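You operate a simulated robot arm through the tools that you are given. There is no shell and no other tool. Be economical: measure what you need, move in short steps, check, and stop when the job is done.

Carry out the task below with a simulated two-armed robot. There is one attempt and no reset: what you move stays moved.

Task
Put one of the blue filters from the top of the big table on the low shelf of the side bench. Fetch the spray can and stand it on the island beside the stock tray. Take the blue wipe from the top of the big table and put it on top of the blue pad carton. Open the markers drawer, put the blue tag on the top of the small table away in the inside of the markers drawer, then shut the drawer. Stack the box that says "wipes" from the top of the small table on top of the box marked "pads". Take the orange filter from the top of the big table and put it on top of the vacuum lifter. Take the pot that says "epoxy" from the top of the desk and leave it on the stock card there. Push the desk cards drawer shut. Stack the 62 white pad from the top of the side bench on top of the 75 white pad. Put the 40 g drying pack from the top of the store bench on the blue lens there and the 10 g drying pack on the low deck of the cart. Any order will do. Set down upright: spray can, blue tag.

It is judged by the outcome, as a careful person would: the job done as asked, and still so three seconds after it is handed in. It fails if anything else is knocked over, pushed out of place, dropped, spilled or broken.

Robot
Two 7-joint arms with two-finger parallel grippers on one trunk, on a base that drives. Base frame: it is fixed to the floor where the robot stands at the start and does not move with it; the origin is under the middle of the robot, x ahead of it, y to its left, z up; the surface under the hand at the start is at about z = 80. Units: cm, rad, N and s.
The left shoulder is at the start at [6.2, 19.8, 112.9], the right one opposite. With the tool pointing down near the work surface each hand reaches from about 26 to 70 cm from the robot's upright axis, wherever it stands, measured 20 degrees to its own side. Places, roughly: blue box, green box, orange box [100, 225, 100]; blue filter [75, -25, 75]; blue lens [625, 100, 75]; blue tag [100, 225, 100]; blue wipe (6x5x2 cm) [180, 60, 80]; desk cards drawer [300, -140, 60]; drying pack [625, 100, 75]; green pot, grey pot [300, -200, 75]; inside of the markers drawer [640, 150, 70]; island beside the stock tray (15x20 cm) [458, 18, 84]; low deck of the cart [440, 300, 20]; low shelf of the side bench [450, -210, 30]; markers drawer [630, 150, 70]; orange filter [75, -175, 75]; pad carton [75, 0, 75]; spray can [50, 25, 100]; stock card [275, -200, 75]; vacuum lifter (8x8x9 cm) [60, -190, 80]; white pad [425, -175, 75]. Payload 1.57 kg a hand.
Tool frame (each hand has its own): the origin (TCP) lies between the finger pads and is the grasp point; the fingertips stand 3 cm ahead of it; z points along the fingers, y is the line along which they close. Largest opening 11 cm; finger width 2.4, thickness 1.2; the body of the gripper, 4.8 by 11.2 cm, starts 7.8 cm behind the TCP.
Orientation is that of the tool frame in the base frame, as [roll, pitch, yaw] about the fixed x, y, z axes, in that order (R = Rz(yaw) Ry(pitch) Rx(roll)). With the fingers straight down and closing along the base's y, the tool's x points along the base's -x, its y along +y and its z along -z.

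Tools
- The arms move only by the tool send_rows. It takes "left_commands", "right_commands" or both (then of equal length, played together; a hand with none holds still); each is a list of rows, each an object of numbers (a shift or turn left out is 0, a gripper value left out holds the last): "x", "y", "z": the shift along the base's x, y, z in cm; "wx", "wy", "wz": the turn, a rotation vector about the base's x, y, z in rad; "grip": the opening, from 0 (shut) to 1 (fully open). In form: [{"x": .., "y": .., "z": .., "wx": .., "wy": .., "wz": .., "grip": ..}, ...]. A call has 1 to 12 rows; each row is the pose to reach, as a shift and turn from the pose commanded when the call began. Rows are played at 5 a second. More than 5 cm and 0.15 rad between two rows, or a gripper value outside its range, and nothing of the call is played. A pose out of reach is approached as far as the arm can. The call stops where the force on the tool passes 40 N (or 10 N more than at its start, if that is more) or the arm is blocked; 0.2 s more then pass. Each finger travels about 7.2 cm/s and halts on what it meets, pressing with about 20 N; the grip force reading is that of the motor and also rises with nothing between the fingers. The clock runs only during rows and for 0.2 s after the last one: add rows that repeat a pose to give the fingers time. The reply holds the time, the measured pose of the TCP, the force on the tool along the base axes, the opening and the grip force, in the units named above and with some noise, with the torque about the TCP (base axes, N m) and any sound that the robot's microphone picked up, and new pictures: "pictures" is both (left out), scene, wrist or none (wrist: the cameras of the hands that moved).
- Cameras (640 x 400 px; columns grow to the right, rows downward): "scene" is now at [9.44, 2.77, 169.98]; the picture's right is [0.41, -0.91, 0.00], its down [-0.79, -0.35, -0.50] and it looks along [0.45, 0.20, -0.87] (base axes); focal length 266 px, centre (320, 200). "left" rides on the left gripper at [7, -1.6, -14.2] in its tool frame; the picture's right is [0.23, 0.97, 0.00], its down [-0.86, 0.20, -0.48] and it looks along [-0.47, 0.11, 0.88] (tool axes); focal length 222 px, centre (320, 200). "right" rides on the right gripper at [7, 1.6, -14.1] in its tool frame; the picture's right is [-0.23, 0.97, 0.00], its down [-0.85, -0.20, -0.48] and it looks along [-0.47, -0.11, 0.88] (tool axes); focal length 222 px, centre (320, 200). There is no depth. A picture from a camera that has moved, and an enlarged one, comes with that camera's place and axes in the base frame and with its lens.
- raise_lower(by): slides the trunk up (or, below 0, down) by that many cm; the arms and the scene camera ride with it, the base frame stays. It gives what a move gives, with no picture.
- roll_base(legs): drives the robot by 1 to 6 legs, each [ahead, left, turn to the left] in cm, cm and rad, along the robot's own axes; the way and the turn of a leg run together, so that a leg with both is an arc; at most 150 cm and 3.142 rad a leg. The arms and the cameras ride along, it lands a little off, and it stops where it bumps. It gives what a move gives, and a new picture of the scene camera.
- head_to(pan, tilt): turns the head with the scene camera to pan (to the left, within 1.501 rad either way) and tilt (down, from -0.506 to 1.204), counted from straight ahead of the robot. It gives what a move gives, and a new picture of the scene camera.
- enlarge(camera, box): a new picture of the part [left, top, right, bottom] of that camera's present view, enlarged. It takes no simulated time.
- hand_in(): hands the job in; it is judged then, once.

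Go step by step. Nothing tells you exact positions but the pictures and the camera data: compare them with the known pose of the tool, close in by small moves and look again before you grip or let go. The budget is 556 turns and 360 pictures, counting those below and the enlarged ones. Unless the task says otherwise, let go and move clear before handing in, and close with one line.

The tools are called as name(argument=value, ...) on one line, values as JSON. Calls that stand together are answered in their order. send_rows: Moves the arms, as the interface text tells. Its arguments: {"type":"object","properties":{"left_commands":{"type":"array"},"right_commands":{"type":"array"},"pictures":{"type":"string","enum":["both","scene","wrist","none"]}},"required":[]} The other tools are called the same way: raise_lower (by) slides the trunk up or down; roll_base (legs) drives the base; head_to (pan, tilt) turns the head that bears the scene camera; enlarge (camera, box) takes an enlarged picture of a part of a camera's view; hand_in () hands the job in.

At the start:

```text
t: 0.0
left_tcp_pos: [42.46, 28.14, 110.15]
left_orientation: [-3.141, 0.0, 3.141]
left_contact_force: [-0.4, -0.9, 0.3]
left_moment: [0.06, -0.01, 0.0]
left_grip_width: 10.98
left_grasp_force: 0.1
right_tcp_pos: [38.08, -2.17, 110.67]
right_orientation: [3.139, -0.003, -3.142]
right_contact_force: [0.9, -0.1, 0.2]
right_moment: [0.0, 0.03, 0.0]
right_grip_width: 10.99
right_grasp_force: 0.0
trunk travel left (down, up): [-72.5, 26.5]
robot x, y, heading: [0.22, -0.22, -0.0]
head pan, tilt: [0.419, 1.049]
```

scene: 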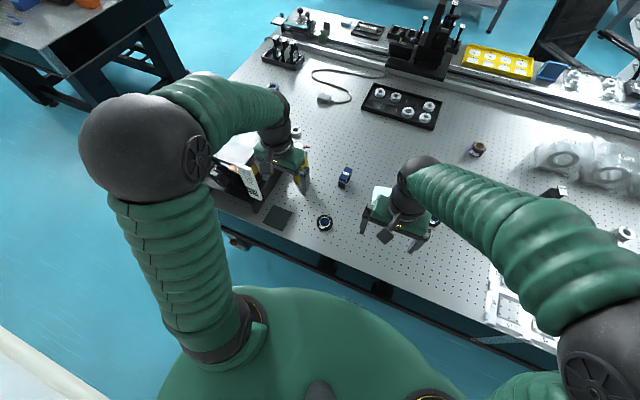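
right: 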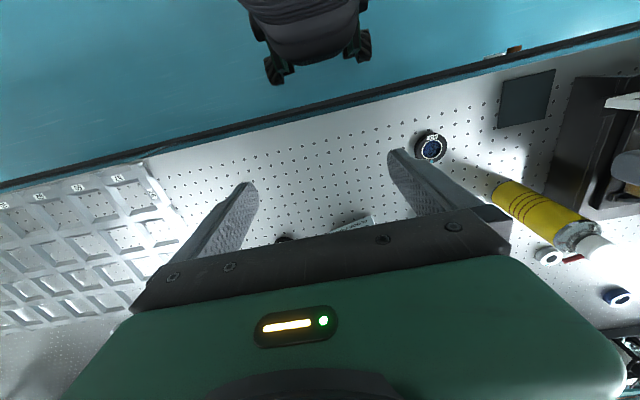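
left: 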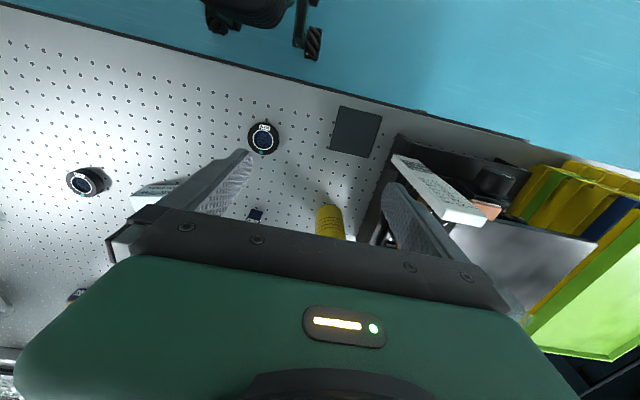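

I see the big table with the spray can, wipe and filters under the arms. First I look around with the head.

enlarge(camera="scene", box=[200, 60, 640, 340])

head_to(pan=0.0, tilt=0.6)

head_to(pan=-0.9, tilt=0.6)

head_to(pan=0.9, tilt=0.5)

```text
1.43 times, centred on (420, 200) of scene
camera zoom: at [9.44, 2.77, 169.98], right [0.41, -0.91, 0.0], down [-0.79, -0.35, -0.5], along [0.45, 0.2, -0.87], focal length 380 px, centre (177, 200)
```

zoom: 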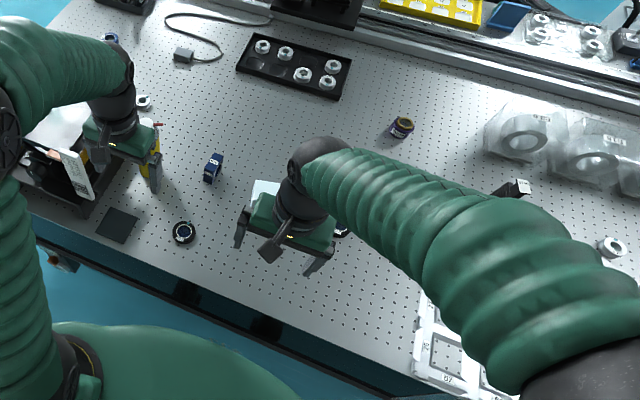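

```text
t: 0.9
left_tcp_pos: [42.48, 28.06, 110.17]
left_orientation: [3.141, -0.001, 3.141]
left_contact_force: [0.4, 1.0, 0.1]
left_moment: [-0.01, 0.0, -0.06]
left_grip_width: 11.0
left_grasp_force: 0.0
right_tcp_pos: [37.94, -2.19, 110.8]
right_orientation: [-3.141, -0.003, 3.141]
right_contact_force: [-0.4, -0.2, 0.2]
right_moment: [0.02, -0.02, -0.04]
right_grip_width: 11.01
right_grasp_force: 0.0
trunk travel left (down, up): [-72.5, 26.5]
robot x, y, heading: [-0.2, -0.02, -0.005]
head pan, tilt: [0.0, 0.6]
camera scene: at [12.17, 0.06, 173.5], right [0.0, -1.0, 0.0], down [-0.57, 0.0, -0.82], along [0.82, 0.0, -0.57], focal length 266 px, centre (320, 200)
```

scene: 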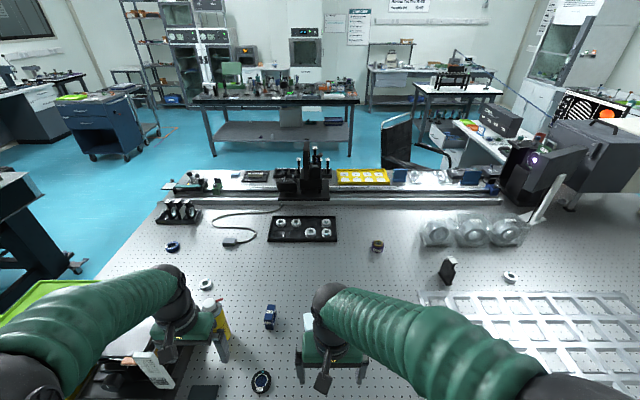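

```text
t: 2.1
left_tcp_pos: [42.5, 28.06, 110.24]
left_orientation: [-3.14, 0.0, 3.142]
left_contact_force: [0.5, 0.1, -0.1]
left_moment: [-0.02, -0.01, 0.01]
left_grip_width: 11.0
left_grasp_force: 0.1
right_tcp_pos: [37.96, -2.2, 110.66]
right_orientation: [3.141, 0.001, -3.141]
right_contact_force: [-0.1, -0.5, 0.1]
right_moment: [-0.01, -0.02, 0.02]
right_grip_width: 10.99
right_grasp_force: 0.1
trunk travel left (down, up): [-72.5, 26.5]
robot x, y, heading: [-0.13, 0.04, -0.004]
head pan, tilt: [-0.901, 0.6]
camera scene: at [8.85, -6.88, 173.52], right [-0.78, -0.62, 0.0], down [-0.35, 0.44, -0.82], along [0.51, -0.65, -0.57], focal length 266 px, centre (320, 200)
```

scene: 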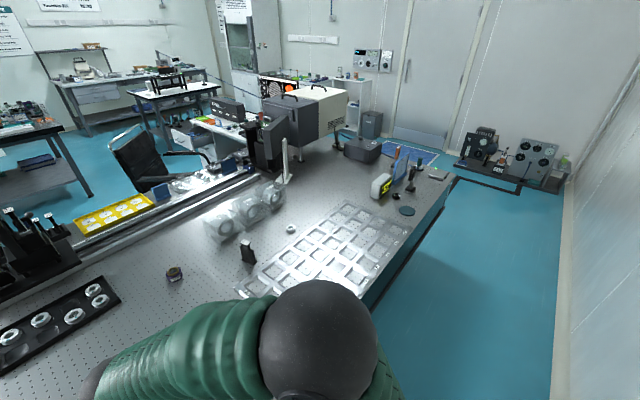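

```text
t: 3.9
left_tcp_pos: [42.46, 28.11, 110.35]
left_orientation: [-3.141, -0.001, 3.141]
left_contact_force: [-0.9, 0.0, -0.7]
left_moment: [0.0, 0.0, 0.02]
left_grip_width: 10.99
left_grasp_force: 0.0
right_tcp_pos: [37.93, -2.22, 110.67]
right_orientation: [-3.14, 0.001, 3.141]
right_contact_force: [0.2, -0.3, 0.5]
right_moment: [-0.01, -0.02, -0.01]
right_grip_width: 11.01
right_grasp_force: 0.0
trunk travel left (down, up): [-72.5, 26.5]
robot x, y, heading: [0.25, -0.18, -0.001]
head pan, tilt: [0.901, 0.499]
camera scene: at [9.01, 7.19, 174.42], right [0.78, -0.62, 0.0], down [-0.3, -0.38, -0.88], along [0.54, 0.69, -0.48], focal length 266 px, centre (320, 200)
```

scene: 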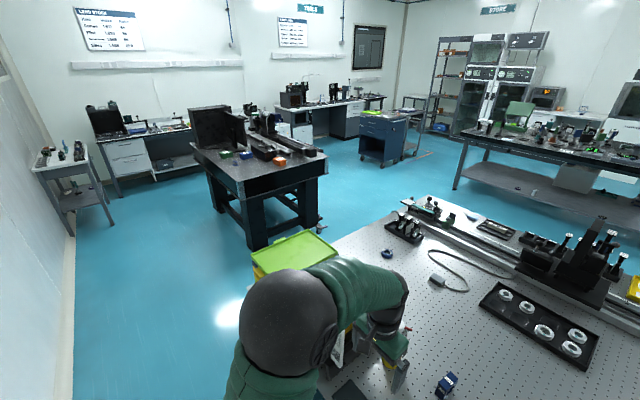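

head_to(pan=0.35, tilt=0.5)

enlarge(camera="scene", box=[160, 180, 480, 380])

head_to(pan=-0.2, tilt=0.9)

enlarge(camera="right", box=[320, 60, 640, 300])

```text
t: 4.9
left_tcp_pos: [42.39, 28.15, 110.24]
left_orientation: [-3.141, 0.001, -3.142]
left_contact_force: [0.0, 0.8, -0.4]
left_moment: [-0.01, 0.01, 0.0]
left_grip_width: 10.99
left_grasp_force: 0.1
right_tcp_pos: [37.88, -2.05, 110.79]
right_orientation: [-3.141, -0.001, 3.14]
right_contact_force: [0.2, 0.2, 0.5]
right_moment: [-0.05, 0.05, -0.04]
right_grip_width: 10.99
right_grasp_force: 0.0
trunk travel left (down, up): [-72.5, 26.5]
robot x, y, heading: [0.09, 0.17, -0.006]
head pan, tilt: [0.351, 0.499]
camera scene: at [11.89, 3.19, 174.42], right [0.34, -0.94, 0.0], down [-0.45, -0.17, -0.88], along [0.82, 0.3, -0.48], focal length 266 px, centre (320, 200)
```

scene: 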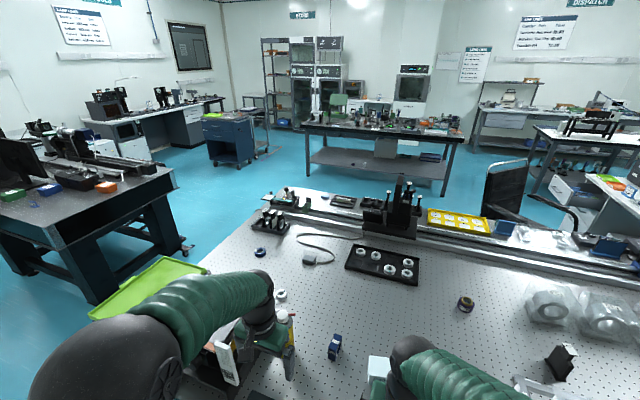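

```text
2.00 times, centred on (320, 280) of scene
camera zoom: at [11.89, 3.19, 174.42], right [0.34, -0.94, 0.0], down [-0.45, -0.17, -0.88], along [0.82, 0.3, -0.48], focal length 533 px, centre (320, 40)
```

zoom: 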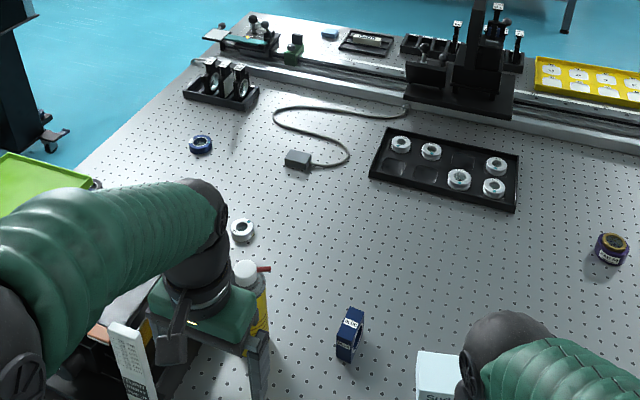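

```text
t: 5.8
left_tcp_pos: [42.43, 28.15, 110.31]
left_orientation: [3.141, -0.001, 3.142]
left_contact_force: [0.3, 0.6, 0.9]
left_moment: [0.0, 0.0, -0.01]
left_grip_width: 10.97
left_grasp_force: 0.1
right_tcp_pos: [37.93, -2.2, 110.72]
right_orientation: [-3.141, 0.0, 3.141]
right_contact_force: [0.1, 0.2, 0.0]
right_moment: [0.01, 0.02, 0.0]
right_grip_width: 10.98
right_grasp_force: 0.0
trunk travel left (down, up): [-72.5, 26.5]
robot x, y, heading: [-0.01, 0.19, -0.003]
head pan, tilt: [-0.201, 0.901]
camera scene: at [10.75, -1.45, 171.04], right [-0.2, -0.98, 0.0], down [-0.77, 0.16, -0.62], along [0.61, -0.12, -0.78], focal length 266 px, centre (320, 200)
```

scene: 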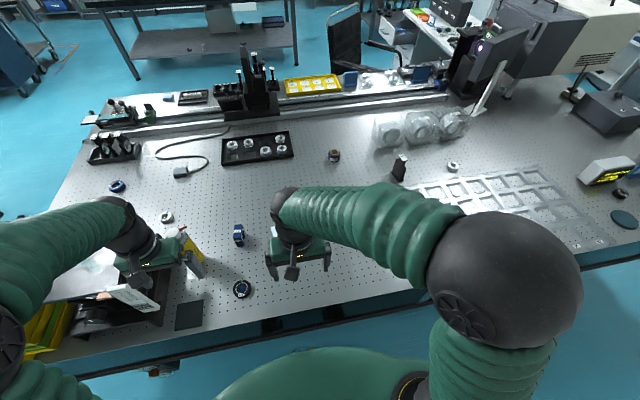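

```text
1.67 times, centred on (480, 180) of right
camera zoom: at [31.09, -0.5, 124.7], right [0.23, 0.97, 0.0], down [0.86, -0.2, 0.48], along [0.47, -0.11, -0.88], focal length 370 px, centre (53, 233)
```

zoom: 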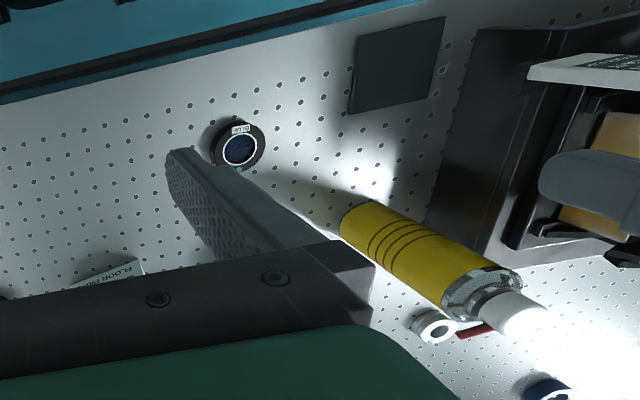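

I take the spray can to be the yellow one near [50,25] and the wipe the light-blue pack on the rail at about [176,60]. I move the right hand aside to see what is under it.

send_rows(right_commands=[{"y": -5, "z": 3}, {"y": -10, "z": 6}, {"y": -15, "z": 8}, {"y": -20, "z": 10}, {"y": -25, "z": 10}, {"y": -28, "z": 10}, {"y": -28, "z": 10}], pictures="both")

enlarge(camera="scene", box=[60, 120, 380, 320])

enlarge(camera="scene", box=[340, 80, 640, 270])

```text
refused: row 1 steps farther than a row can; nothing moved
```

```text
2.00 times, centred on (220, 220) of scene
camera zoom: at [10.75, -1.45, 171.04], right [-0.2, -0.98, 0.0], down [-0.77, 0.16, -0.62], along [0.61, -0.12, -0.78], focal length 533 px, centre (520, 160)
```

zoom: 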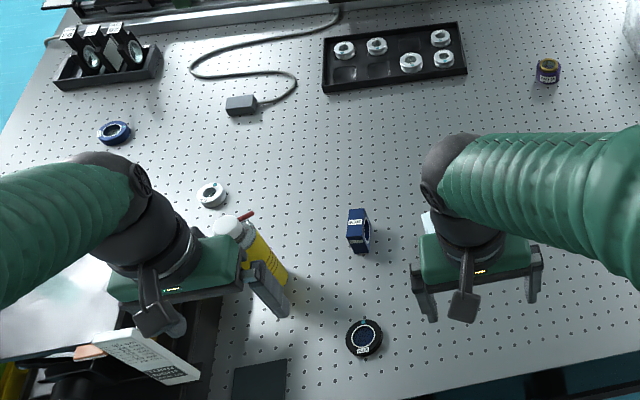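

```text
2.11 times, centred on (490, 175) of scene
camera zoom: at [10.75, -1.45, 171.04], right [-0.2, -0.98, 0.0], down [-0.77, 0.16, -0.62], along [0.61, -0.12, -0.78], focal length 561 px, centre (-38, 253)
```

zoom: 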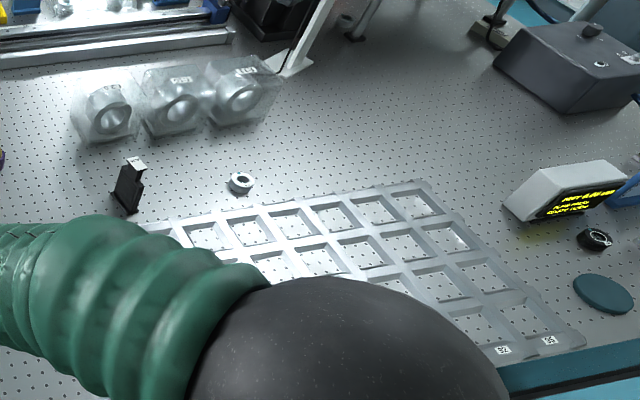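

The step was too long; I use shorter ones.

send_rows(right_commands=[{"y": -4, "z": 2}, {"y": -8, "z": 4}, {"y": -12, "z": 6}, {"y": -16, "z": 8}, {"y": -20, "z": 10}, {"y": -24, "z": 10}, {"y": -28, "z": 10}, {"y": -32, "z": 10}, {"y": -32, "z": 10}], pictures="both")

enlarge(camera="scene", box=[180, 120, 420, 320])

```text
t: 7.8
left_tcp_pos: [42.38, 27.9, 110.27]
left_orientation: [-3.142, 0.0, 3.141]
left_contact_force: [-0.6, 0.3, -0.3]
left_moment: [0.03, 0.02, 0.0]
left_grip_width: 11.02
left_grasp_force: 0.2
right_tcp_pos: [37.8, -34.09, 120.76]
right_orientation: [-3.141, 0.001, 3.142]
right_contact_force: [0.1, -0.8, 0.0]
right_moment: [0.03, 0.03, 0.01]
right_grip_width: 11.01
right_grasp_force: 0.1
trunk travel left (down, up): [-72.5, 26.5]
robot x, y, heading: [-0.07, -0.2, -0.003]
head pan, tilt: [-0.201, 0.901]
camera scene: at [10.73, -1.68, 171.03], right [-0.2, -0.98, 0.0], down [-0.77, 0.16, -0.62], along [0.61, -0.12, -0.78], focal length 266 px, centre (320, 200)
camera right: at [30.99, -32.61, 134.85], right [0.23, 0.97, 0.0], down [0.85, -0.2, 0.48], along [0.47, -0.11, -0.88], focal length 222 px, centre (320, 200)
```

scene: 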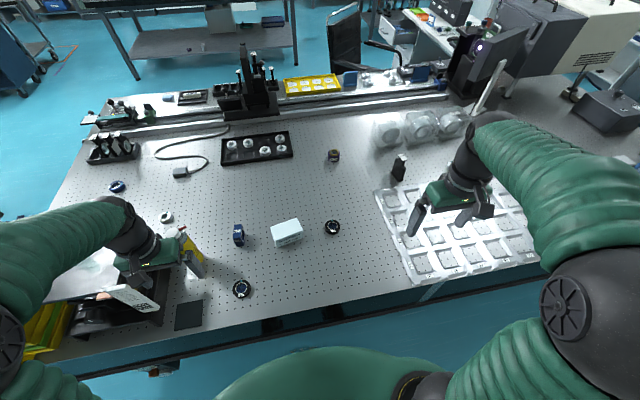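
right: 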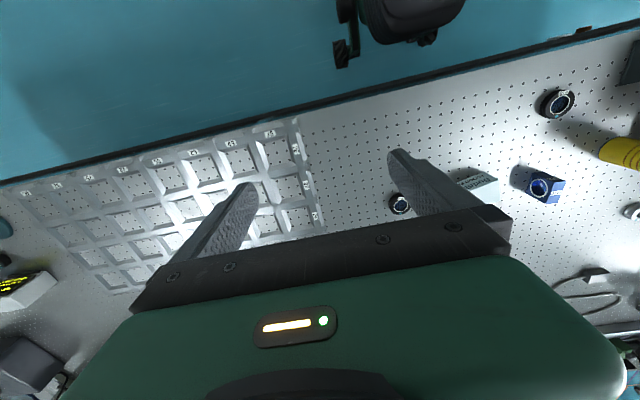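

```text
2.00 times, centred on (300, 220) of scene
camera zoom: at [10.73, -1.68, 171.03], right [-0.2, -0.98, 0.0], down [-0.77, 0.16, -0.62], along [0.61, -0.12, -0.78], focal length 533 px, centre (360, 160)
```

zoom: 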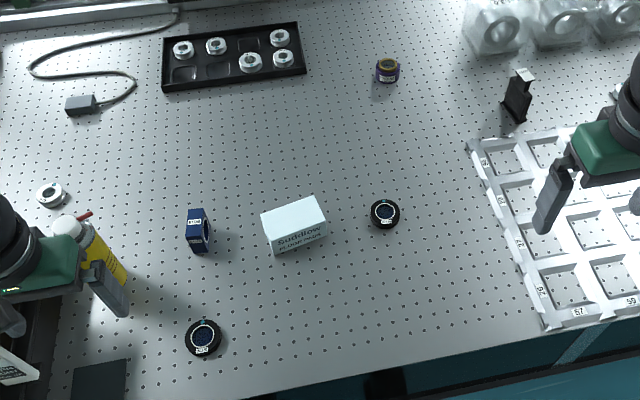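

enlarge(camera="scene", box=[220, 210, 350, 300])

enlarge(camera="right", box=[380, 70, 640, 230])

```text
4.44 times, centred on (285, 255) of scene
camera zoom: at [10.73, -1.68, 171.03], right [-0.2, -0.98, 0.0], down [-0.77, 0.16, -0.62], along [0.61, -0.12, -0.78], focal length 1184 px, centre (476, -44)
```

zoom: 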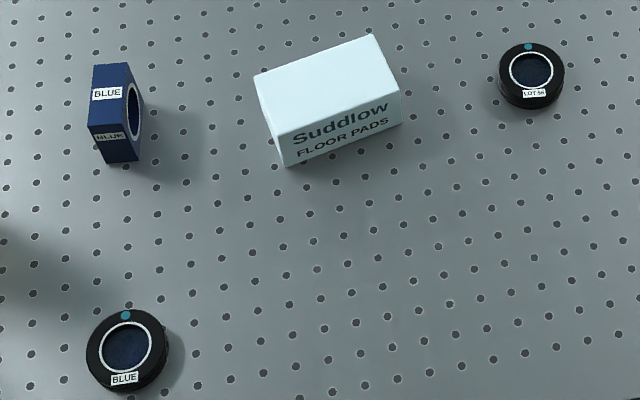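

```text
2.46 times, centred on (510, 150) of right
camera zoom: at [30.99, -32.61, 134.85], right [0.23, 0.97, 0.0], down [0.85, -0.2, 0.48], along [0.47, -0.11, -0.88], focal length 547 px, centre (-148, 323)
```

zoom: 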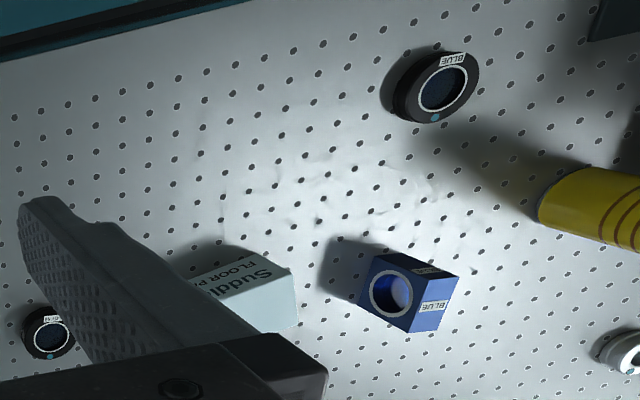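

The pale-blue carton stands near the middle, the round BLUE filter at about [48,18], the can at about [62,35]. I raise the left hand and shift the base left to reach the can.

send_rows(left_commands=[{"z": 4}, {"z": 8}, {"z": 12}, {"z": 12}], pictures="none")

roll_base(legs=[[0, 10, 0]])

head_to(pan=0.35, tilt=0.95)

enlarge(camera="left", box=[160, 0, 640, 260])

```text
t: 8.8
left_tcp_pos: [42.43, 27.97, 122.46]
left_orientation: [-3.14, -0.002, -3.14]
left_contact_force: [0.8, 0.6, -0.5]
left_moment: [0.02, -0.02, 0.01]
left_grip_width: 11.01
left_grasp_force: 0.1
right_tcp_pos: [37.79, -34.18, 120.83]
right_orientation: [-3.14, 0.0, -3.14]
right_contact_force: [-0.9, -0.4, -0.2]
right_moment: [0.01, -0.03, -0.01]
right_grip_width: 10.99
right_grasp_force: 0.0
trunk travel left (down, up): [-72.5, 26.5]
robot x, y, heading: [-0.12, -0.22, 0.003]
head pan, tilt: [-0.201, 0.901]
```

```text
t: 10.0
left_tcp_pos: [42.39, 34.28, 123.08]
left_orientation: [3.115, 0.001, 3.137]
left_contact_force: [-0.7, 0.7, 0.1]
left_moment: [-0.05, 0.05, -0.05]
left_grip_width: 11.0
left_grasp_force: 0.0
right_tcp_pos: [37.8, -27.75, 119.9]
right_orientation: [3.111, -0.001, 3.138]
right_contact_force: [-0.1, 0.2, -0.5]
right_moment: [-0.06, -0.04, -0.01]
right_grip_width: 10.98
right_grasp_force: 0.0
trunk travel left (down, up): [-72.5, 26.5]
robot x, y, heading: [0.24, 9.69, 0.001]
head pan, tilt: [-0.201, 0.901]
camera scene: at [10.72, 3.58, 170.93], right [-0.2, -0.98, -0.03], down [-0.77, 0.17, -0.62], along [0.61, -0.1, -0.79], focal length 266 px, centre (320, 200)
```

scene: 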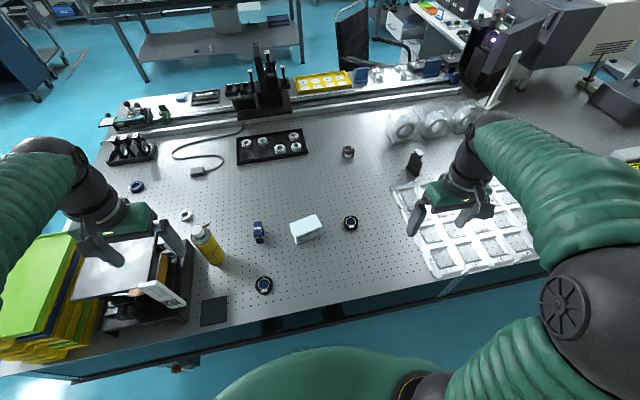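

```text
t: 11.0
left_tcp_pos: [42.38, 36.2, 122.65]
left_orientation: [3.131, 0.003, 3.135]
left_contact_force: [0.0, -0.1, -0.2]
left_moment: [0.02, 0.01, -0.03]
left_grip_width: 11.01
left_grasp_force: 0.2
right_tcp_pos: [37.62, -26.0, 120.57]
right_orientation: [3.133, 0.001, 3.135]
right_contact_force: [0.1, -1.1, -0.1]
right_moment: [0.03, -0.02, -0.02]
right_grip_width: 10.99
right_grasp_force: 0.1
trunk travel left (down, up): [-72.5, 26.5]
robot x, y, heading: [0.18, 9.49, -0.001]
head pan, tilt: [0.351, 0.949]
camera scene: at [10.12, 9.61, 170.69], right [0.34, -0.94, -0.01], down [-0.77, -0.27, -0.58], along [0.55, 0.21, -0.81], focal length 266 px, centre (320, 200)
```

scene: 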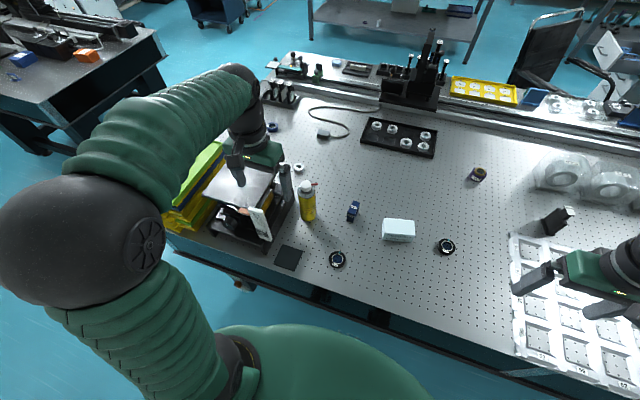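

```text
1.33 times, centred on (400, 130) of left
camera zoom: at [35.18, 34.73, 136.93], right [-0.22, 0.98, 0.01], down [0.86, 0.19, 0.48], along [0.47, 0.12, -0.88], focal length 296 px, centre (213, 293)
```

zoom: 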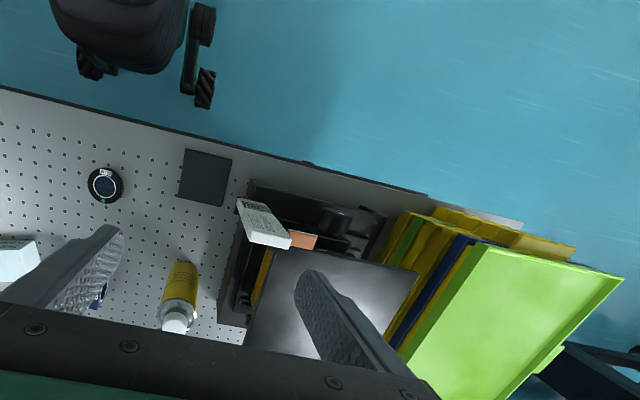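

The can stands at about [62,35], cap at z 100. I bring the left hand above it.

send_rows(left_commands=[{"x": 4, "y": -0.6}, {"x": 8, "y": -1.2}, {"x": 12, "y": -1.8}, {"x": 16, "y": -2.4}, {"x": 19, "y": -2.7, "z": -3}, {"x": 19, "y": -2.7, "z": -6, "grip": 0.85}, {"x": 19, "y": -2.7, "z": -9}, {"x": 19, "y": -2.7, "z": -9}], pictures="both")

```text
t: 12.8
left_tcp_pos: [61.51, 35.1, 113.42]
left_orientation: [3.141, 0.0, 3.138]
left_contact_force: [0.2, -0.7, -0.6]
left_moment: [0.03, -0.02, 0.05]
left_grip_width: 9.37
left_grasp_force: 0.1
right_tcp_pos: [37.79, -24.7, 120.78]
right_orientation: [-3.141, -0.003, 3.137]
right_contact_force: [-0.7, 0.0, -0.1]
right_moment: [0.0, 0.01, 0.01]
right_grip_width: 11.0
right_grasp_force: 0.0
trunk travel left (down, up): [-72.5, 26.5]
robot x, y, heading: [-0.0, 9.49, 0.004]
head pan, tilt: [0.351, 0.949]
camera scene: at [10.41, 11.82, 170.66], right [0.34, -0.94, 0.0], down [-0.77, -0.28, -0.58], along [0.54, 0.2, -0.81], focal length 266 px, centre (320, 200)
camera left: at [54.44, 33.65, 127.68], right [-0.22, 0.97, 0.0], down [0.86, 0.2, 0.48], along [0.47, 0.11, -0.88], focal length 222 px, centre (320, 200)
```

scene: 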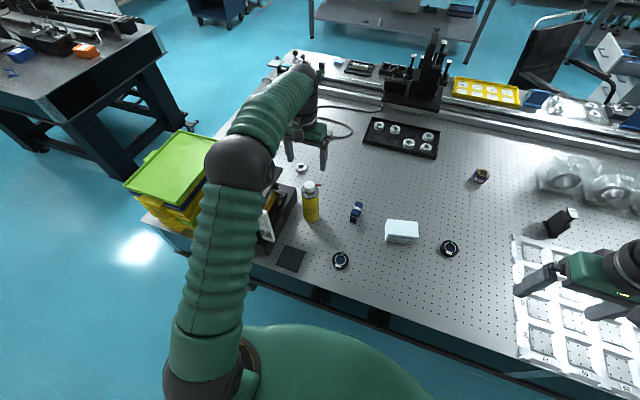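
left: 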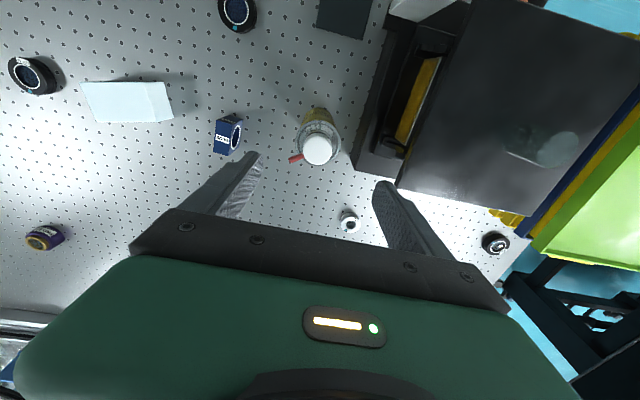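

The can is aligned within a centimetre; I lower over it and close.

send_rows(left_commands=[{"x": 0.8, "y": 0.1, "z": -4}, {"x": 0.8, "y": 0.1, "z": -8}, {"x": 0.8, "y": 0.1, "z": -12}, {"x": 0.8, "y": 0.1, "z": -16}, {"x": 0.8, "y": 0.1, "z": -19}, {"x": 0.8, "y": 0.1, "z": -19}], pictures="wrist")

```text
t: 14.2
left_tcp_pos: [62.13, 34.88, 94.65]
left_orientation: [3.14, 0.0, 3.137]
left_contact_force: [-0.2, 0.4, 0.5]
left_moment: [0.0, 0.0, 0.0]
left_grip_width: 9.37
left_grasp_force: 0.1
right_tcp_pos: [37.73, -24.8, 120.88]
right_orientation: [3.138, 0.002, 3.136]
right_contact_force: [0.1, -1.1, 0.1]
right_moment: [0.05, -0.01, -0.01]
right_grip_width: 11.01
right_grasp_force: 0.1
trunk travel left (down, up): [-72.5, 26.5]
robot x, y, heading: [0.11, 9.33, -0.002]
head pan, tilt: [0.351, 0.949]
camera left: at [55.05, 33.36, 108.74], right [-0.22, 0.97, 0.0], down [0.86, 0.19, 0.48], along [0.47, 0.11, -0.88], focal length 222 px, centre (320, 200)
```

left: 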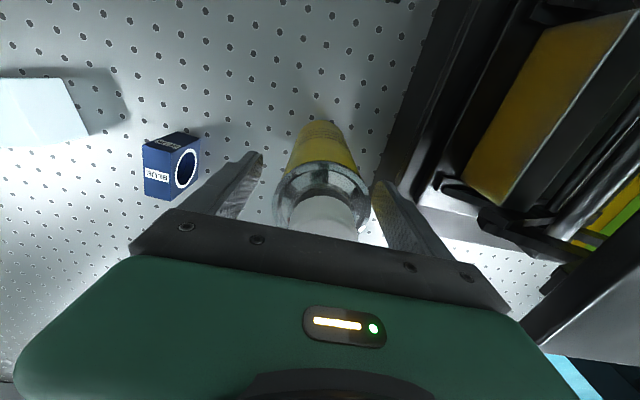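

send_rows(left_commands=[{"x": 0.2, "y": 0.3, "z": -1.5}, {"x": 0.2, "y": 0.3, "z": -3}, {"x": 0.2, "y": 0.3, "z": -3, "grip": 0.6}, {"x": 0.2, "y": 0.3, "z": -3, "grip": 0.4}, {"x": 0.2, "y": 0.3, "z": -3, "grip": 0.3}, {"x": 0.2, "y": 0.3, "z": -3, "grip": 0.3}, {"x": 0.2, "y": 0.3, "z": -3, "grip": 0.3}], pictures="wrist")

```text
t: 15.8
left_tcp_pos: [62.2, 35.1, 91.56]
left_orientation: [3.14, 0.003, 3.137]
left_contact_force: [1.2, -0.9, 10.9]
left_moment: [-0.4, 0.05, 0.06]
left_grip_width: 6.16
left_grasp_force: 20.2
right_tcp_pos: [37.62, -24.74, 120.77]
right_orientation: [3.14, 0.001, 3.137]
right_contact_force: [1.1, 0.3, -0.1]
right_moment: [0.0, 0.06, -0.02]
right_grip_width: 11.0
right_grasp_force: 0.1
trunk travel left (down, up): [-72.5, 26.5]
robot x, y, heading: [-0.16, 9.87, -0.002]
head pan, tilt: [0.351, 0.949]
heard: click
camera left: at [55.11, 33.73, 105.76], right [-0.22, 0.97, 0.0], down [0.85, 0.19, 0.48], along [0.47, 0.11, -0.88], focal length 222 px, centre (320, 200)
```

left: 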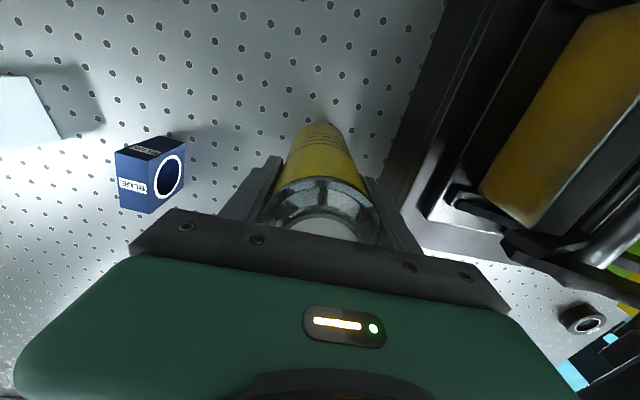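

Held at 6.2 cm. I lift the can and bring the right hand over to the round BLUE filter.

send_rows(left_commands=[{"z": 4}, {"z": 8}, {"z": 12}, {"z": 16}, {"z": 20}, {"z": 24}, {"z": 26, "y": 3}, {"z": 26, "y": 6}, {"z": 26, "y": 9}, {"z": 26, "y": 9}], right_commands=[{"y": 4}, {"y": 8, "x": 1}, {"y": 12, "x": 2}, {"y": 16, "x": 3}, {"y": 20, "x": 4}, {"y": 24, "x": 5}, {"y": 28, "x": 6, "z": -2}, {"y": 32, "x": 8, "z": -4}, {"y": 36, "x": 10, "z": -6}, {"y": 40, "x": 10, "z": -8}], pictures="both")

```text
t: 18.0
left_tcp_pos: [62.5, 44.38, 117.35]
left_orientation: [-3.139, -0.001, 3.135]
left_contact_force: [0.3, -0.1, -3.1]
left_moment: [0.03, 0.03, 0.0]
left_grip_width: 6.13
left_grasp_force: 19.6
right_tcp_pos: [47.62, 15.4, 112.8]
right_orientation: [-3.14, 0.001, 3.136]
right_contact_force: [0.0, 0.3, -0.4]
right_moment: [0.03, 0.0, 0.01]
right_grip_width: 11.03
right_grasp_force: 0.0
trunk travel left (down, up): [-72.5, 26.5]
robot x, y, heading: [0.07, 9.87, -0.002]
head pan, tilt: [0.351, 0.949]
camera scene: at [10.47, 12.68, 170.65], right [0.34, -0.94, 0.0], down [-0.77, -0.28, -0.58], along [0.54, 0.2, -0.82], focal length 266 px, centre (320, 200)
camera right: at [40.76, 17.22, 126.78], right [0.23, 0.97, 0.0], down [0.85, -0.2, 0.48], along [0.47, -0.11, -0.88], focal length 222 px, centre (320, 200)
camera left: at [55.38, 43.14, 131.48], right [-0.22, 0.97, 0.0], down [0.86, 0.2, 0.48], along [0.47, 0.1, -0.88], focal length 222 px, centre (320, 200)
```

scene: 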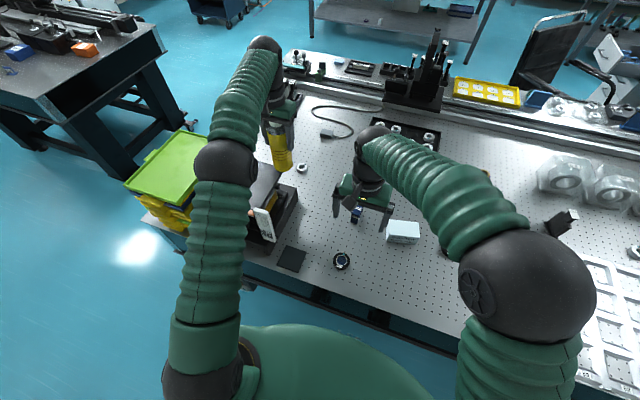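
right: 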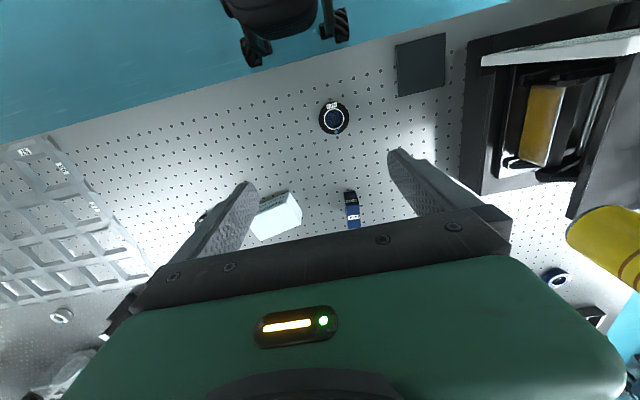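
left: 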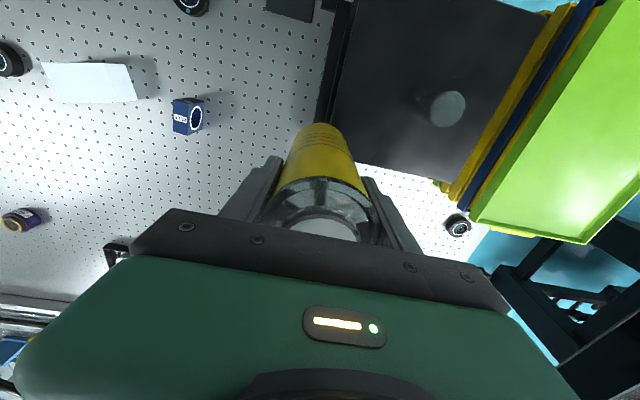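

send_rows(right_commands=[{"x": 0.5, "y": 1, "z": -4}, {"x": 1, "y": 2, "z": -8}, {"x": 1, "y": 2.3, "z": -12}, {"x": 1, "y": 2.3, "z": -16}, {"x": 1, "y": 2.3, "z": -18}, {"x": 1, "y": 2.3, "z": -18}], pictures="wrist")

```text
t: 19.4
left_tcp_pos: [62.32, 44.27, 117.46]
left_orientation: [3.142, 0.001, 3.137]
left_contact_force: [0.1, 0.6, -2.6]
left_moment: [-0.03, -0.02, 0.03]
left_grip_width: 6.13
left_grasp_force: 20.4
right_tcp_pos: [48.74, 17.76, 94.83]
right_orientation: [-3.141, 0.0, 3.137]
right_contact_force: [0.1, -0.6, 0.4]
right_moment: [-0.02, 0.0, 0.02]
right_grip_width: 11.01
right_grasp_force: 0.0
trunk travel left (down, up): [-72.5, 26.5]
robot x, y, heading: [-0.06, 9.64, 0.004]
head pan, tilt: [0.351, 0.949]
camera right: at [41.86, 19.37, 108.81], right [0.23, 0.97, 0.0], down [0.85, -0.2, 0.48], along [0.47, -0.11, -0.88], focal length 222 px, centre (320, 200)
```

right: 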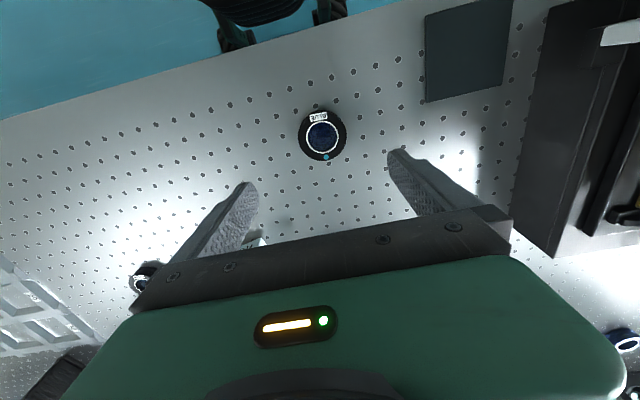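

send_rows(right_commands=[{"x": -0.8, "y": 0.5, "z": -4}, {"x": -0.8, "y": 0.5, "z": -8}, {"x": -0.8, "y": 0.5, "z": -10.5}, {"x": -0.8, "y": 0.5, "z": -10.5}], pictures="wrist")

```text
t: 20.4
left_tcp_pos: [62.51, 44.28, 117.41]
left_orientation: [-3.141, 0.0, 3.136]
left_contact_force: [-0.2, -0.6, -2.2]
left_moment: [0.03, 0.02, 0.02]
left_grip_width: 6.15
left_grasp_force: 20.1
right_tcp_pos: [49.29, 17.15, 85.46]
right_orientation: [3.133, 0.015, 3.103]
right_contact_force: [0.4, 0.5, 0.2]
right_moment: [-0.02, -0.01, -0.03]
right_grip_width: 11.0
right_grasp_force: 0.1
trunk travel left (down, up): [-72.5, 26.5]
robot x, y, heading: [-0.27, 9.68, -0.002]
head pan, tilt: [0.351, 0.949]
camera right: at [42.3, 18.95, 99.41], right [0.26, 0.96, 0.01], down [0.84, -0.24, 0.49], along [0.48, -0.12, -0.87], focal length 222 px, centre (320, 200)
```

right: 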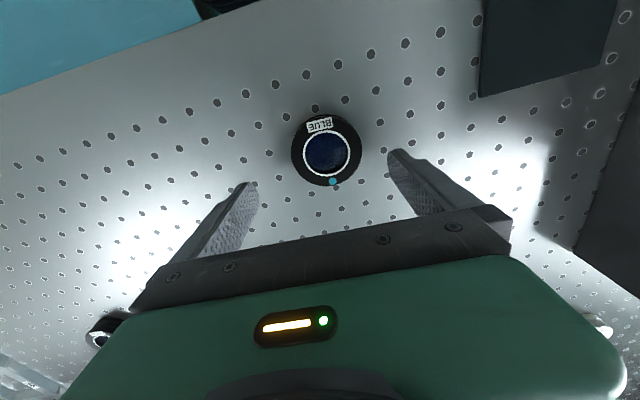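

The right arm is near its limit across the body, so I lift, shift the base further left and try again.

send_rows(left_commands=[{"z": 4}, {"z": 8}, {"z": 8, "y": -4}, {"z": 8, "y": -8}], right_commands=[{"z": 4}, {"z": 8}, {"z": 12}, {"z": 12}], pictures="none")

roll_base(legs=[[0, 13, 0]])

send_rows(right_commands=[{"y": -3}, {"y": -6}, {"y": -9}, {"y": -12}, {"y": -12}], pictures="wrist")

```text
t: 21.6
left_tcp_pos: [62.3, 36.47, 125.58]
left_orientation: [3.14, 0.0, 3.136]
left_contact_force: [-0.5, 0.1, -2.9]
left_moment: [0.0, 0.05, -0.02]
left_grip_width: 6.13
left_grasp_force: 20.2
left hand out of reach, approached as far as the arm can: row 2, 3
right_tcp_pos: [49.23, 15.33, 95.52]
right_orientation: [-3.123, -0.011, 3.077]
right_contact_force: [0.0, 0.3, -1.0]
right_moment: [0.0, -0.02, -0.01]
right_grip_width: 11.01
right_grasp_force: 0.0
trunk travel left (down, up): [-72.5, 26.5]
robot x, y, heading: [-0.08, 9.9, -0.004]
head pan, tilt: [0.351, 0.949]
stopped in row 4 (right hand): the arm was blocked; the commanded pose is now the measured one
```

```text
t: 22.9
left_tcp_pos: [62.06, 46.08, 126.32]
left_orientation: [3.12, 0.001, 3.132]
left_contact_force: [0.8, -2.7, -3.2]
left_moment: [0.12, 0.03, -0.05]
left_grip_width: 6.15
left_grasp_force: 20.1
right_tcp_pos: [49.24, 26.49, 96.86]
right_orientation: [3.117, 0.003, 3.079]
right_contact_force: [-0.7, -2.5, 0.4]
right_moment: [0.18, -0.01, -0.01]
right_grip_width: 10.99
right_grasp_force: 0.1
trunk travel left (down, up): [-72.5, 26.5]
robot x, y, heading: [-0.1, 22.07, 0.0]
head pan, tilt: [0.351, 0.949]
camera scene: at [10.37, 20.79, 170.85], right [0.34, -0.94, -0.02], down [-0.77, -0.26, -0.59], along [0.54, 0.22, -0.81], focal length 266 px, centre (320, 200)
```

scene: 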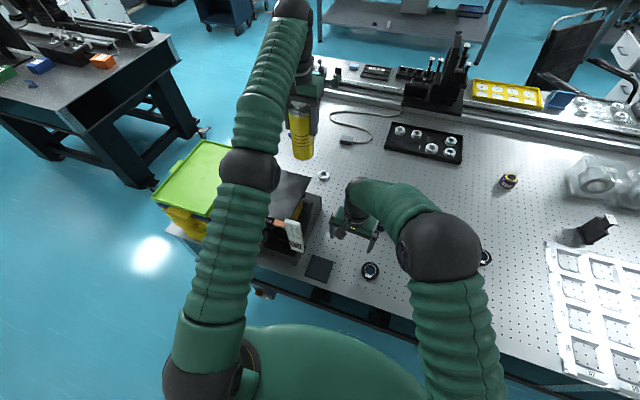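

```text
t: 24.1
left_tcp_pos: [62.13, 50.84, 125.36]
left_orientation: [-3.128, 0.003, 3.135]
left_contact_force: [-0.4, 2.3, -2.2]
left_moment: [-0.11, 0.03, 0.02]
left_grip_width: 6.13
left_grasp_force: 20.0
right_tcp_pos: [49.0, 18.28, 96.63]
right_orientation: [-3.132, 0.008, 3.082]
right_contact_force: [0.2, 1.1, -0.5]
right_moment: [-0.16, -0.03, 0.01]
right_grip_width: 11.02
right_grasp_force: 0.0
trunk travel left (down, up): [-72.5, 26.5]
robot x, y, heading: [0.19, 22.22, -0.005]
head pan, tilt: [0.351, 0.949]
camera right: at [42.08, 20.56, 110.56], right [0.29, 0.96, -0.01], down [0.84, -0.25, 0.49], along [0.46, -0.15, -0.87], focal length 222 px, centre (320, 200)
```

right: 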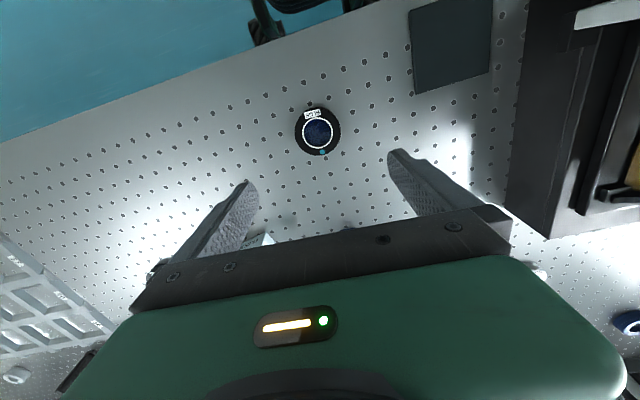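

send_rows(right_commands=[{"x": -1.2, "y": -0.8, "z": -4}, {"x": -1.2, "y": -0.8, "z": -8}, {"x": -1.2, "y": -0.8, "z": -10.5}, {"x": -1.2, "y": -0.8, "z": -10.5}], pictures="wrist")

```text
t: 25.1
left_tcp_pos: [62.07, 49.05, 125.82]
left_orientation: [-3.138, 0.003, 3.134]
left_contact_force: [0.5, -0.1, -2.0]
left_moment: [-0.01, -0.01, -0.03]
left_grip_width: 6.13
left_grasp_force: 19.8
right_tcp_pos: [47.84, 16.01, 86.12]
right_orientation: [3.141, 0.007, 3.08]
right_contact_force: [-0.3, 0.4, 0.4]
right_moment: [0.0, 0.01, 0.01]
right_grip_width: 10.98
right_grasp_force: 0.1
trunk travel left (down, up): [-72.5, 26.5]
robot x, y, heading: [-0.04, 22.54, -0.003]
head pan, tilt: [0.351, 0.949]
camera right: at [40.93, 18.12, 100.0], right [0.29, 0.96, 0.0], down [0.84, -0.25, 0.48], along [0.46, -0.14, -0.88], focal length 222 px, centre (320, 200)
```

right: 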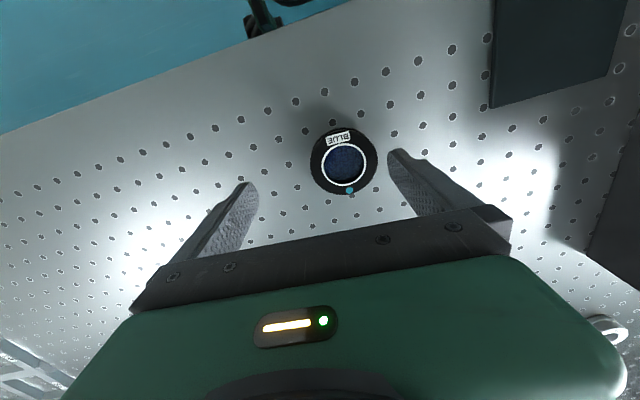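

send_rows(right_commands=[{"x": -0.2, "y": 2.1, "z": 0}, {"x": -0.2, "y": 2.1, "z": -1.5}, {"x": -0.2, "y": 2.1, "z": -2.5}, {"x": -0.2, "y": 2.1, "z": -2.5, "grip": 0.8}, {"x": -0.2, "y": 2.1, "z": -2.5, "grip": 0.6}], pictures="wrist")

```text
t: 26.2
left_tcp_pos: [62.12, 48.67, 125.85]
left_orientation: [3.142, 0.005, 3.133]
left_contact_force: [-0.1, -0.2, -2.5]
left_moment: [0.01, 0.02, 0.02]
left_grip_width: 6.13
left_grasp_force: 20.1
right_tcp_pos: [47.72, 17.72, 83.43]
right_orientation: [3.139, 0.004, 3.079]
right_contact_force: [0.4, -0.3, 0.5]
right_moment: [-0.01, -0.01, -0.06]
right_grip_width: 6.62
right_grasp_force: 0.0
trunk travel left (down, up): [-72.5, 26.5]
robot x, y, heading: [0.19, 21.91, 0.0]
head pan, tilt: [0.351, 0.949]
camera right: at [40.81, 19.79, 97.54], right [0.29, 0.96, 0.0], down [0.84, -0.25, 0.48], along [0.46, -0.14, -0.88], focal length 222 px, centre (320, 200)
```

right: 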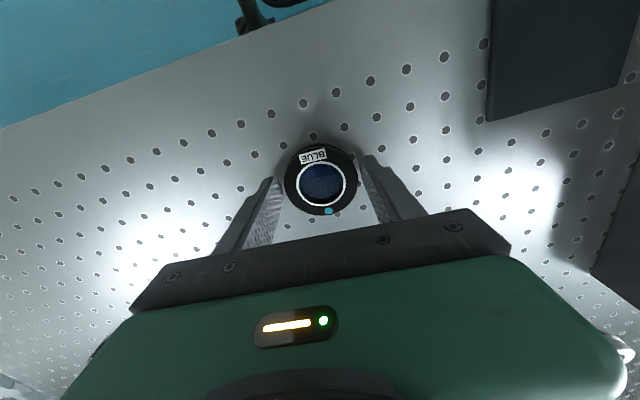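

send_rows(right_commands=[{"z": -0.8}, {"z": -0.8, "grip": 0.45}, {"z": -0.8, "grip": 0.35}, {"z": -0.8, "grip": 0.35}], pictures="none")

send_rows(right_commands=[{"z": 3}, {"z": 6}, {"z": 10}, {"z": 14}, {"z": 18}, {"z": 18}], pictures="wrist")

```text
t: 27.2
left_tcp_pos: [61.9, 49.21, 125.73]
left_orientation: [-3.138, 0.003, 3.133]
left_contact_force: [-0.5, -0.6, -3.2]
left_moment: [-0.04, 0.01, 0.0]
left_grip_width: 6.13
left_grasp_force: 20.4
right_tcp_pos: [47.71, 18.3, 82.97]
right_orientation: [-3.141, 0.009, 3.078]
right_contact_force: [0.7, 12.0, 26.4]
right_moment: [-0.13, 0.28, 0.01]
right_grip_width: 5.87
right_grasp_force: 19.7
trunk travel left (down, up): [-72.5, 26.5]
robot x, y, heading: [-0.13, 22.29, -0.005]
head pan, tilt: [0.351, 0.949]
```

```text
t: 28.6
left_tcp_pos: [62.08, 48.98, 125.68]
left_orientation: [-3.139, 0.001, 3.133]
left_contact_force: [0.0, 0.1, -2.8]
left_moment: [0.01, 0.02, -0.01]
left_grip_width: 6.15
left_grasp_force: 20.5
right_tcp_pos: [47.91, 18.21, 100.7]
right_orientation: [3.14, 0.004, 3.078]
right_contact_force: [0.6, 1.3, 0.2]
right_moment: [0.03, 0.05, 0.02]
right_grip_width: 5.89
right_grasp_force: 19.9
trunk travel left (down, up): [-72.5, 26.5]
robot x, y, heading: [0.25, 22.52, -0.001]
head pan, tilt: [0.351, 0.949]
camera right: at [40.97, 20.27, 114.73], right [0.29, 0.96, 0.0], down [0.84, -0.25, 0.48], along [0.46, -0.14, -0.88], focal length 222 px, centre (320, 200)
```

right: 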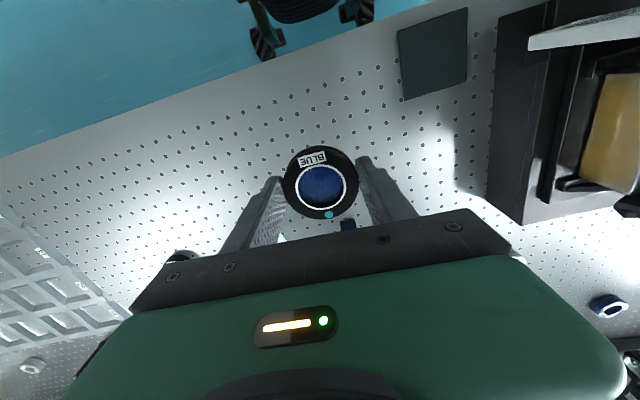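

Both items are in hand. I now check the gap between the big table's left end and the small table before driving.

send_rows(left_commands=[{"x": -4}, {"x": -8}, {"x": -12}, {"x": -16, "y": -2}, {"x": -20, "y": -4}, {"x": -22, "y": -6}], right_commands=[{"y": -4, "z": 4}, {"y": -8, "z": 8}, {"y": -12, "z": 12}, {"x": -3, "y": -12, "z": 16}, {"x": -6, "y": -12, "z": 20}, {"x": -8, "y": -12, "z": 22}], pictures="none")

head_to(pan=1.1, tilt=0.75)

head_to(pan=-0.2, tilt=1.2)

```text
refused: row 1 steps farther than a row can; nothing moved
```

```text
t: 29.8
left_tcp_pos: [62.06, 49.04, 125.79]
left_orientation: [-3.141, 0.003, 3.133]
left_contact_force: [0.2, 0.1, -3.2]
left_moment: [-0.03, 0.02, -0.02]
left_grip_width: 6.12
left_grasp_force: 20.2
right_tcp_pos: [47.82, 18.28, 100.75]
right_orientation: [3.14, 0.005, 3.077]
right_contact_force: [1.3, -0.1, -0.8]
right_moment: [0.0, -0.02, 0.03]
right_grip_width: 5.88
right_grasp_force: 20.2
trunk travel left (down, up): [-72.5, 26.5]
robot x, y, heading: [0.35, 22.11, -0.003]
head pan, tilt: [1.1, 0.75]
camera scene: at [7.33, 29.7, 172.21], right [0.89, -0.46, 0.0], down [-0.31, -0.61, -0.73], along [0.33, 0.65, -0.68], focal length 266 px, centre (320, 200)
```

scene: 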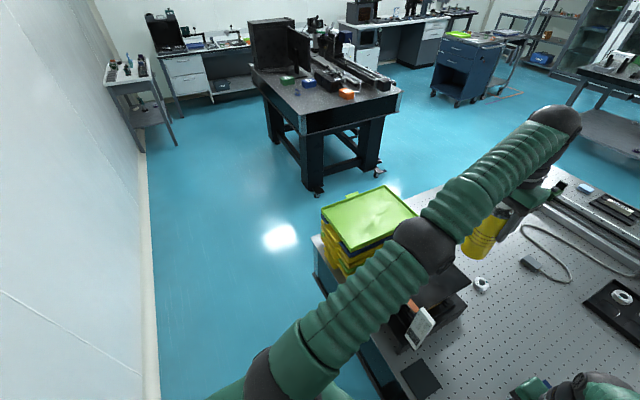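

```text
t: 31.2
left_tcp_pos: [62.13, 49.08, 125.75]
left_orientation: [-3.14, 0.0, 3.133]
left_contact_force: [0.4, -0.5, -3.7]
left_moment: [-0.01, -0.01, -0.01]
left_grip_width: 6.14
left_grasp_force: 20.2
right_tcp_pos: [47.69, 18.25, 100.73]
right_orientation: [-3.141, 0.006, 3.079]
right_contact_force: [0.0, -0.3, -0.5]
right_moment: [0.01, 0.0, 0.04]
right_grip_width: 5.85
right_grasp_force: 19.9
trunk travel left (down, up): [-72.5, 26.5]
robot x, y, heading: [0.1, 22.3, -0.001]
head pan, tilt: [-0.201, 1.201]
camera scene: at [9.06, 21.19, 169.04], right [-0.2, -0.98, 0.0], down [-0.91, 0.19, -0.36], along [0.35, -0.07, -0.93], focal length 266 px, centre (320, 200)
```

scene: 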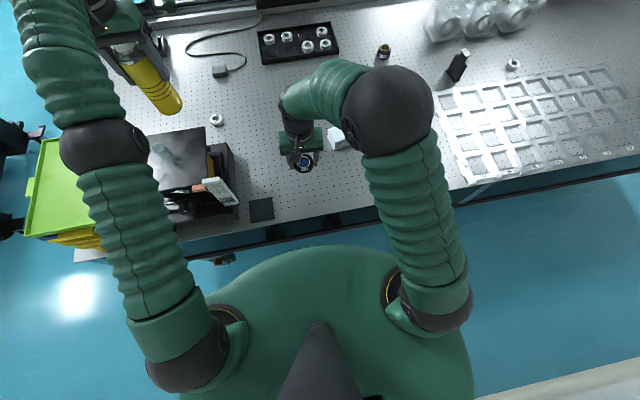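

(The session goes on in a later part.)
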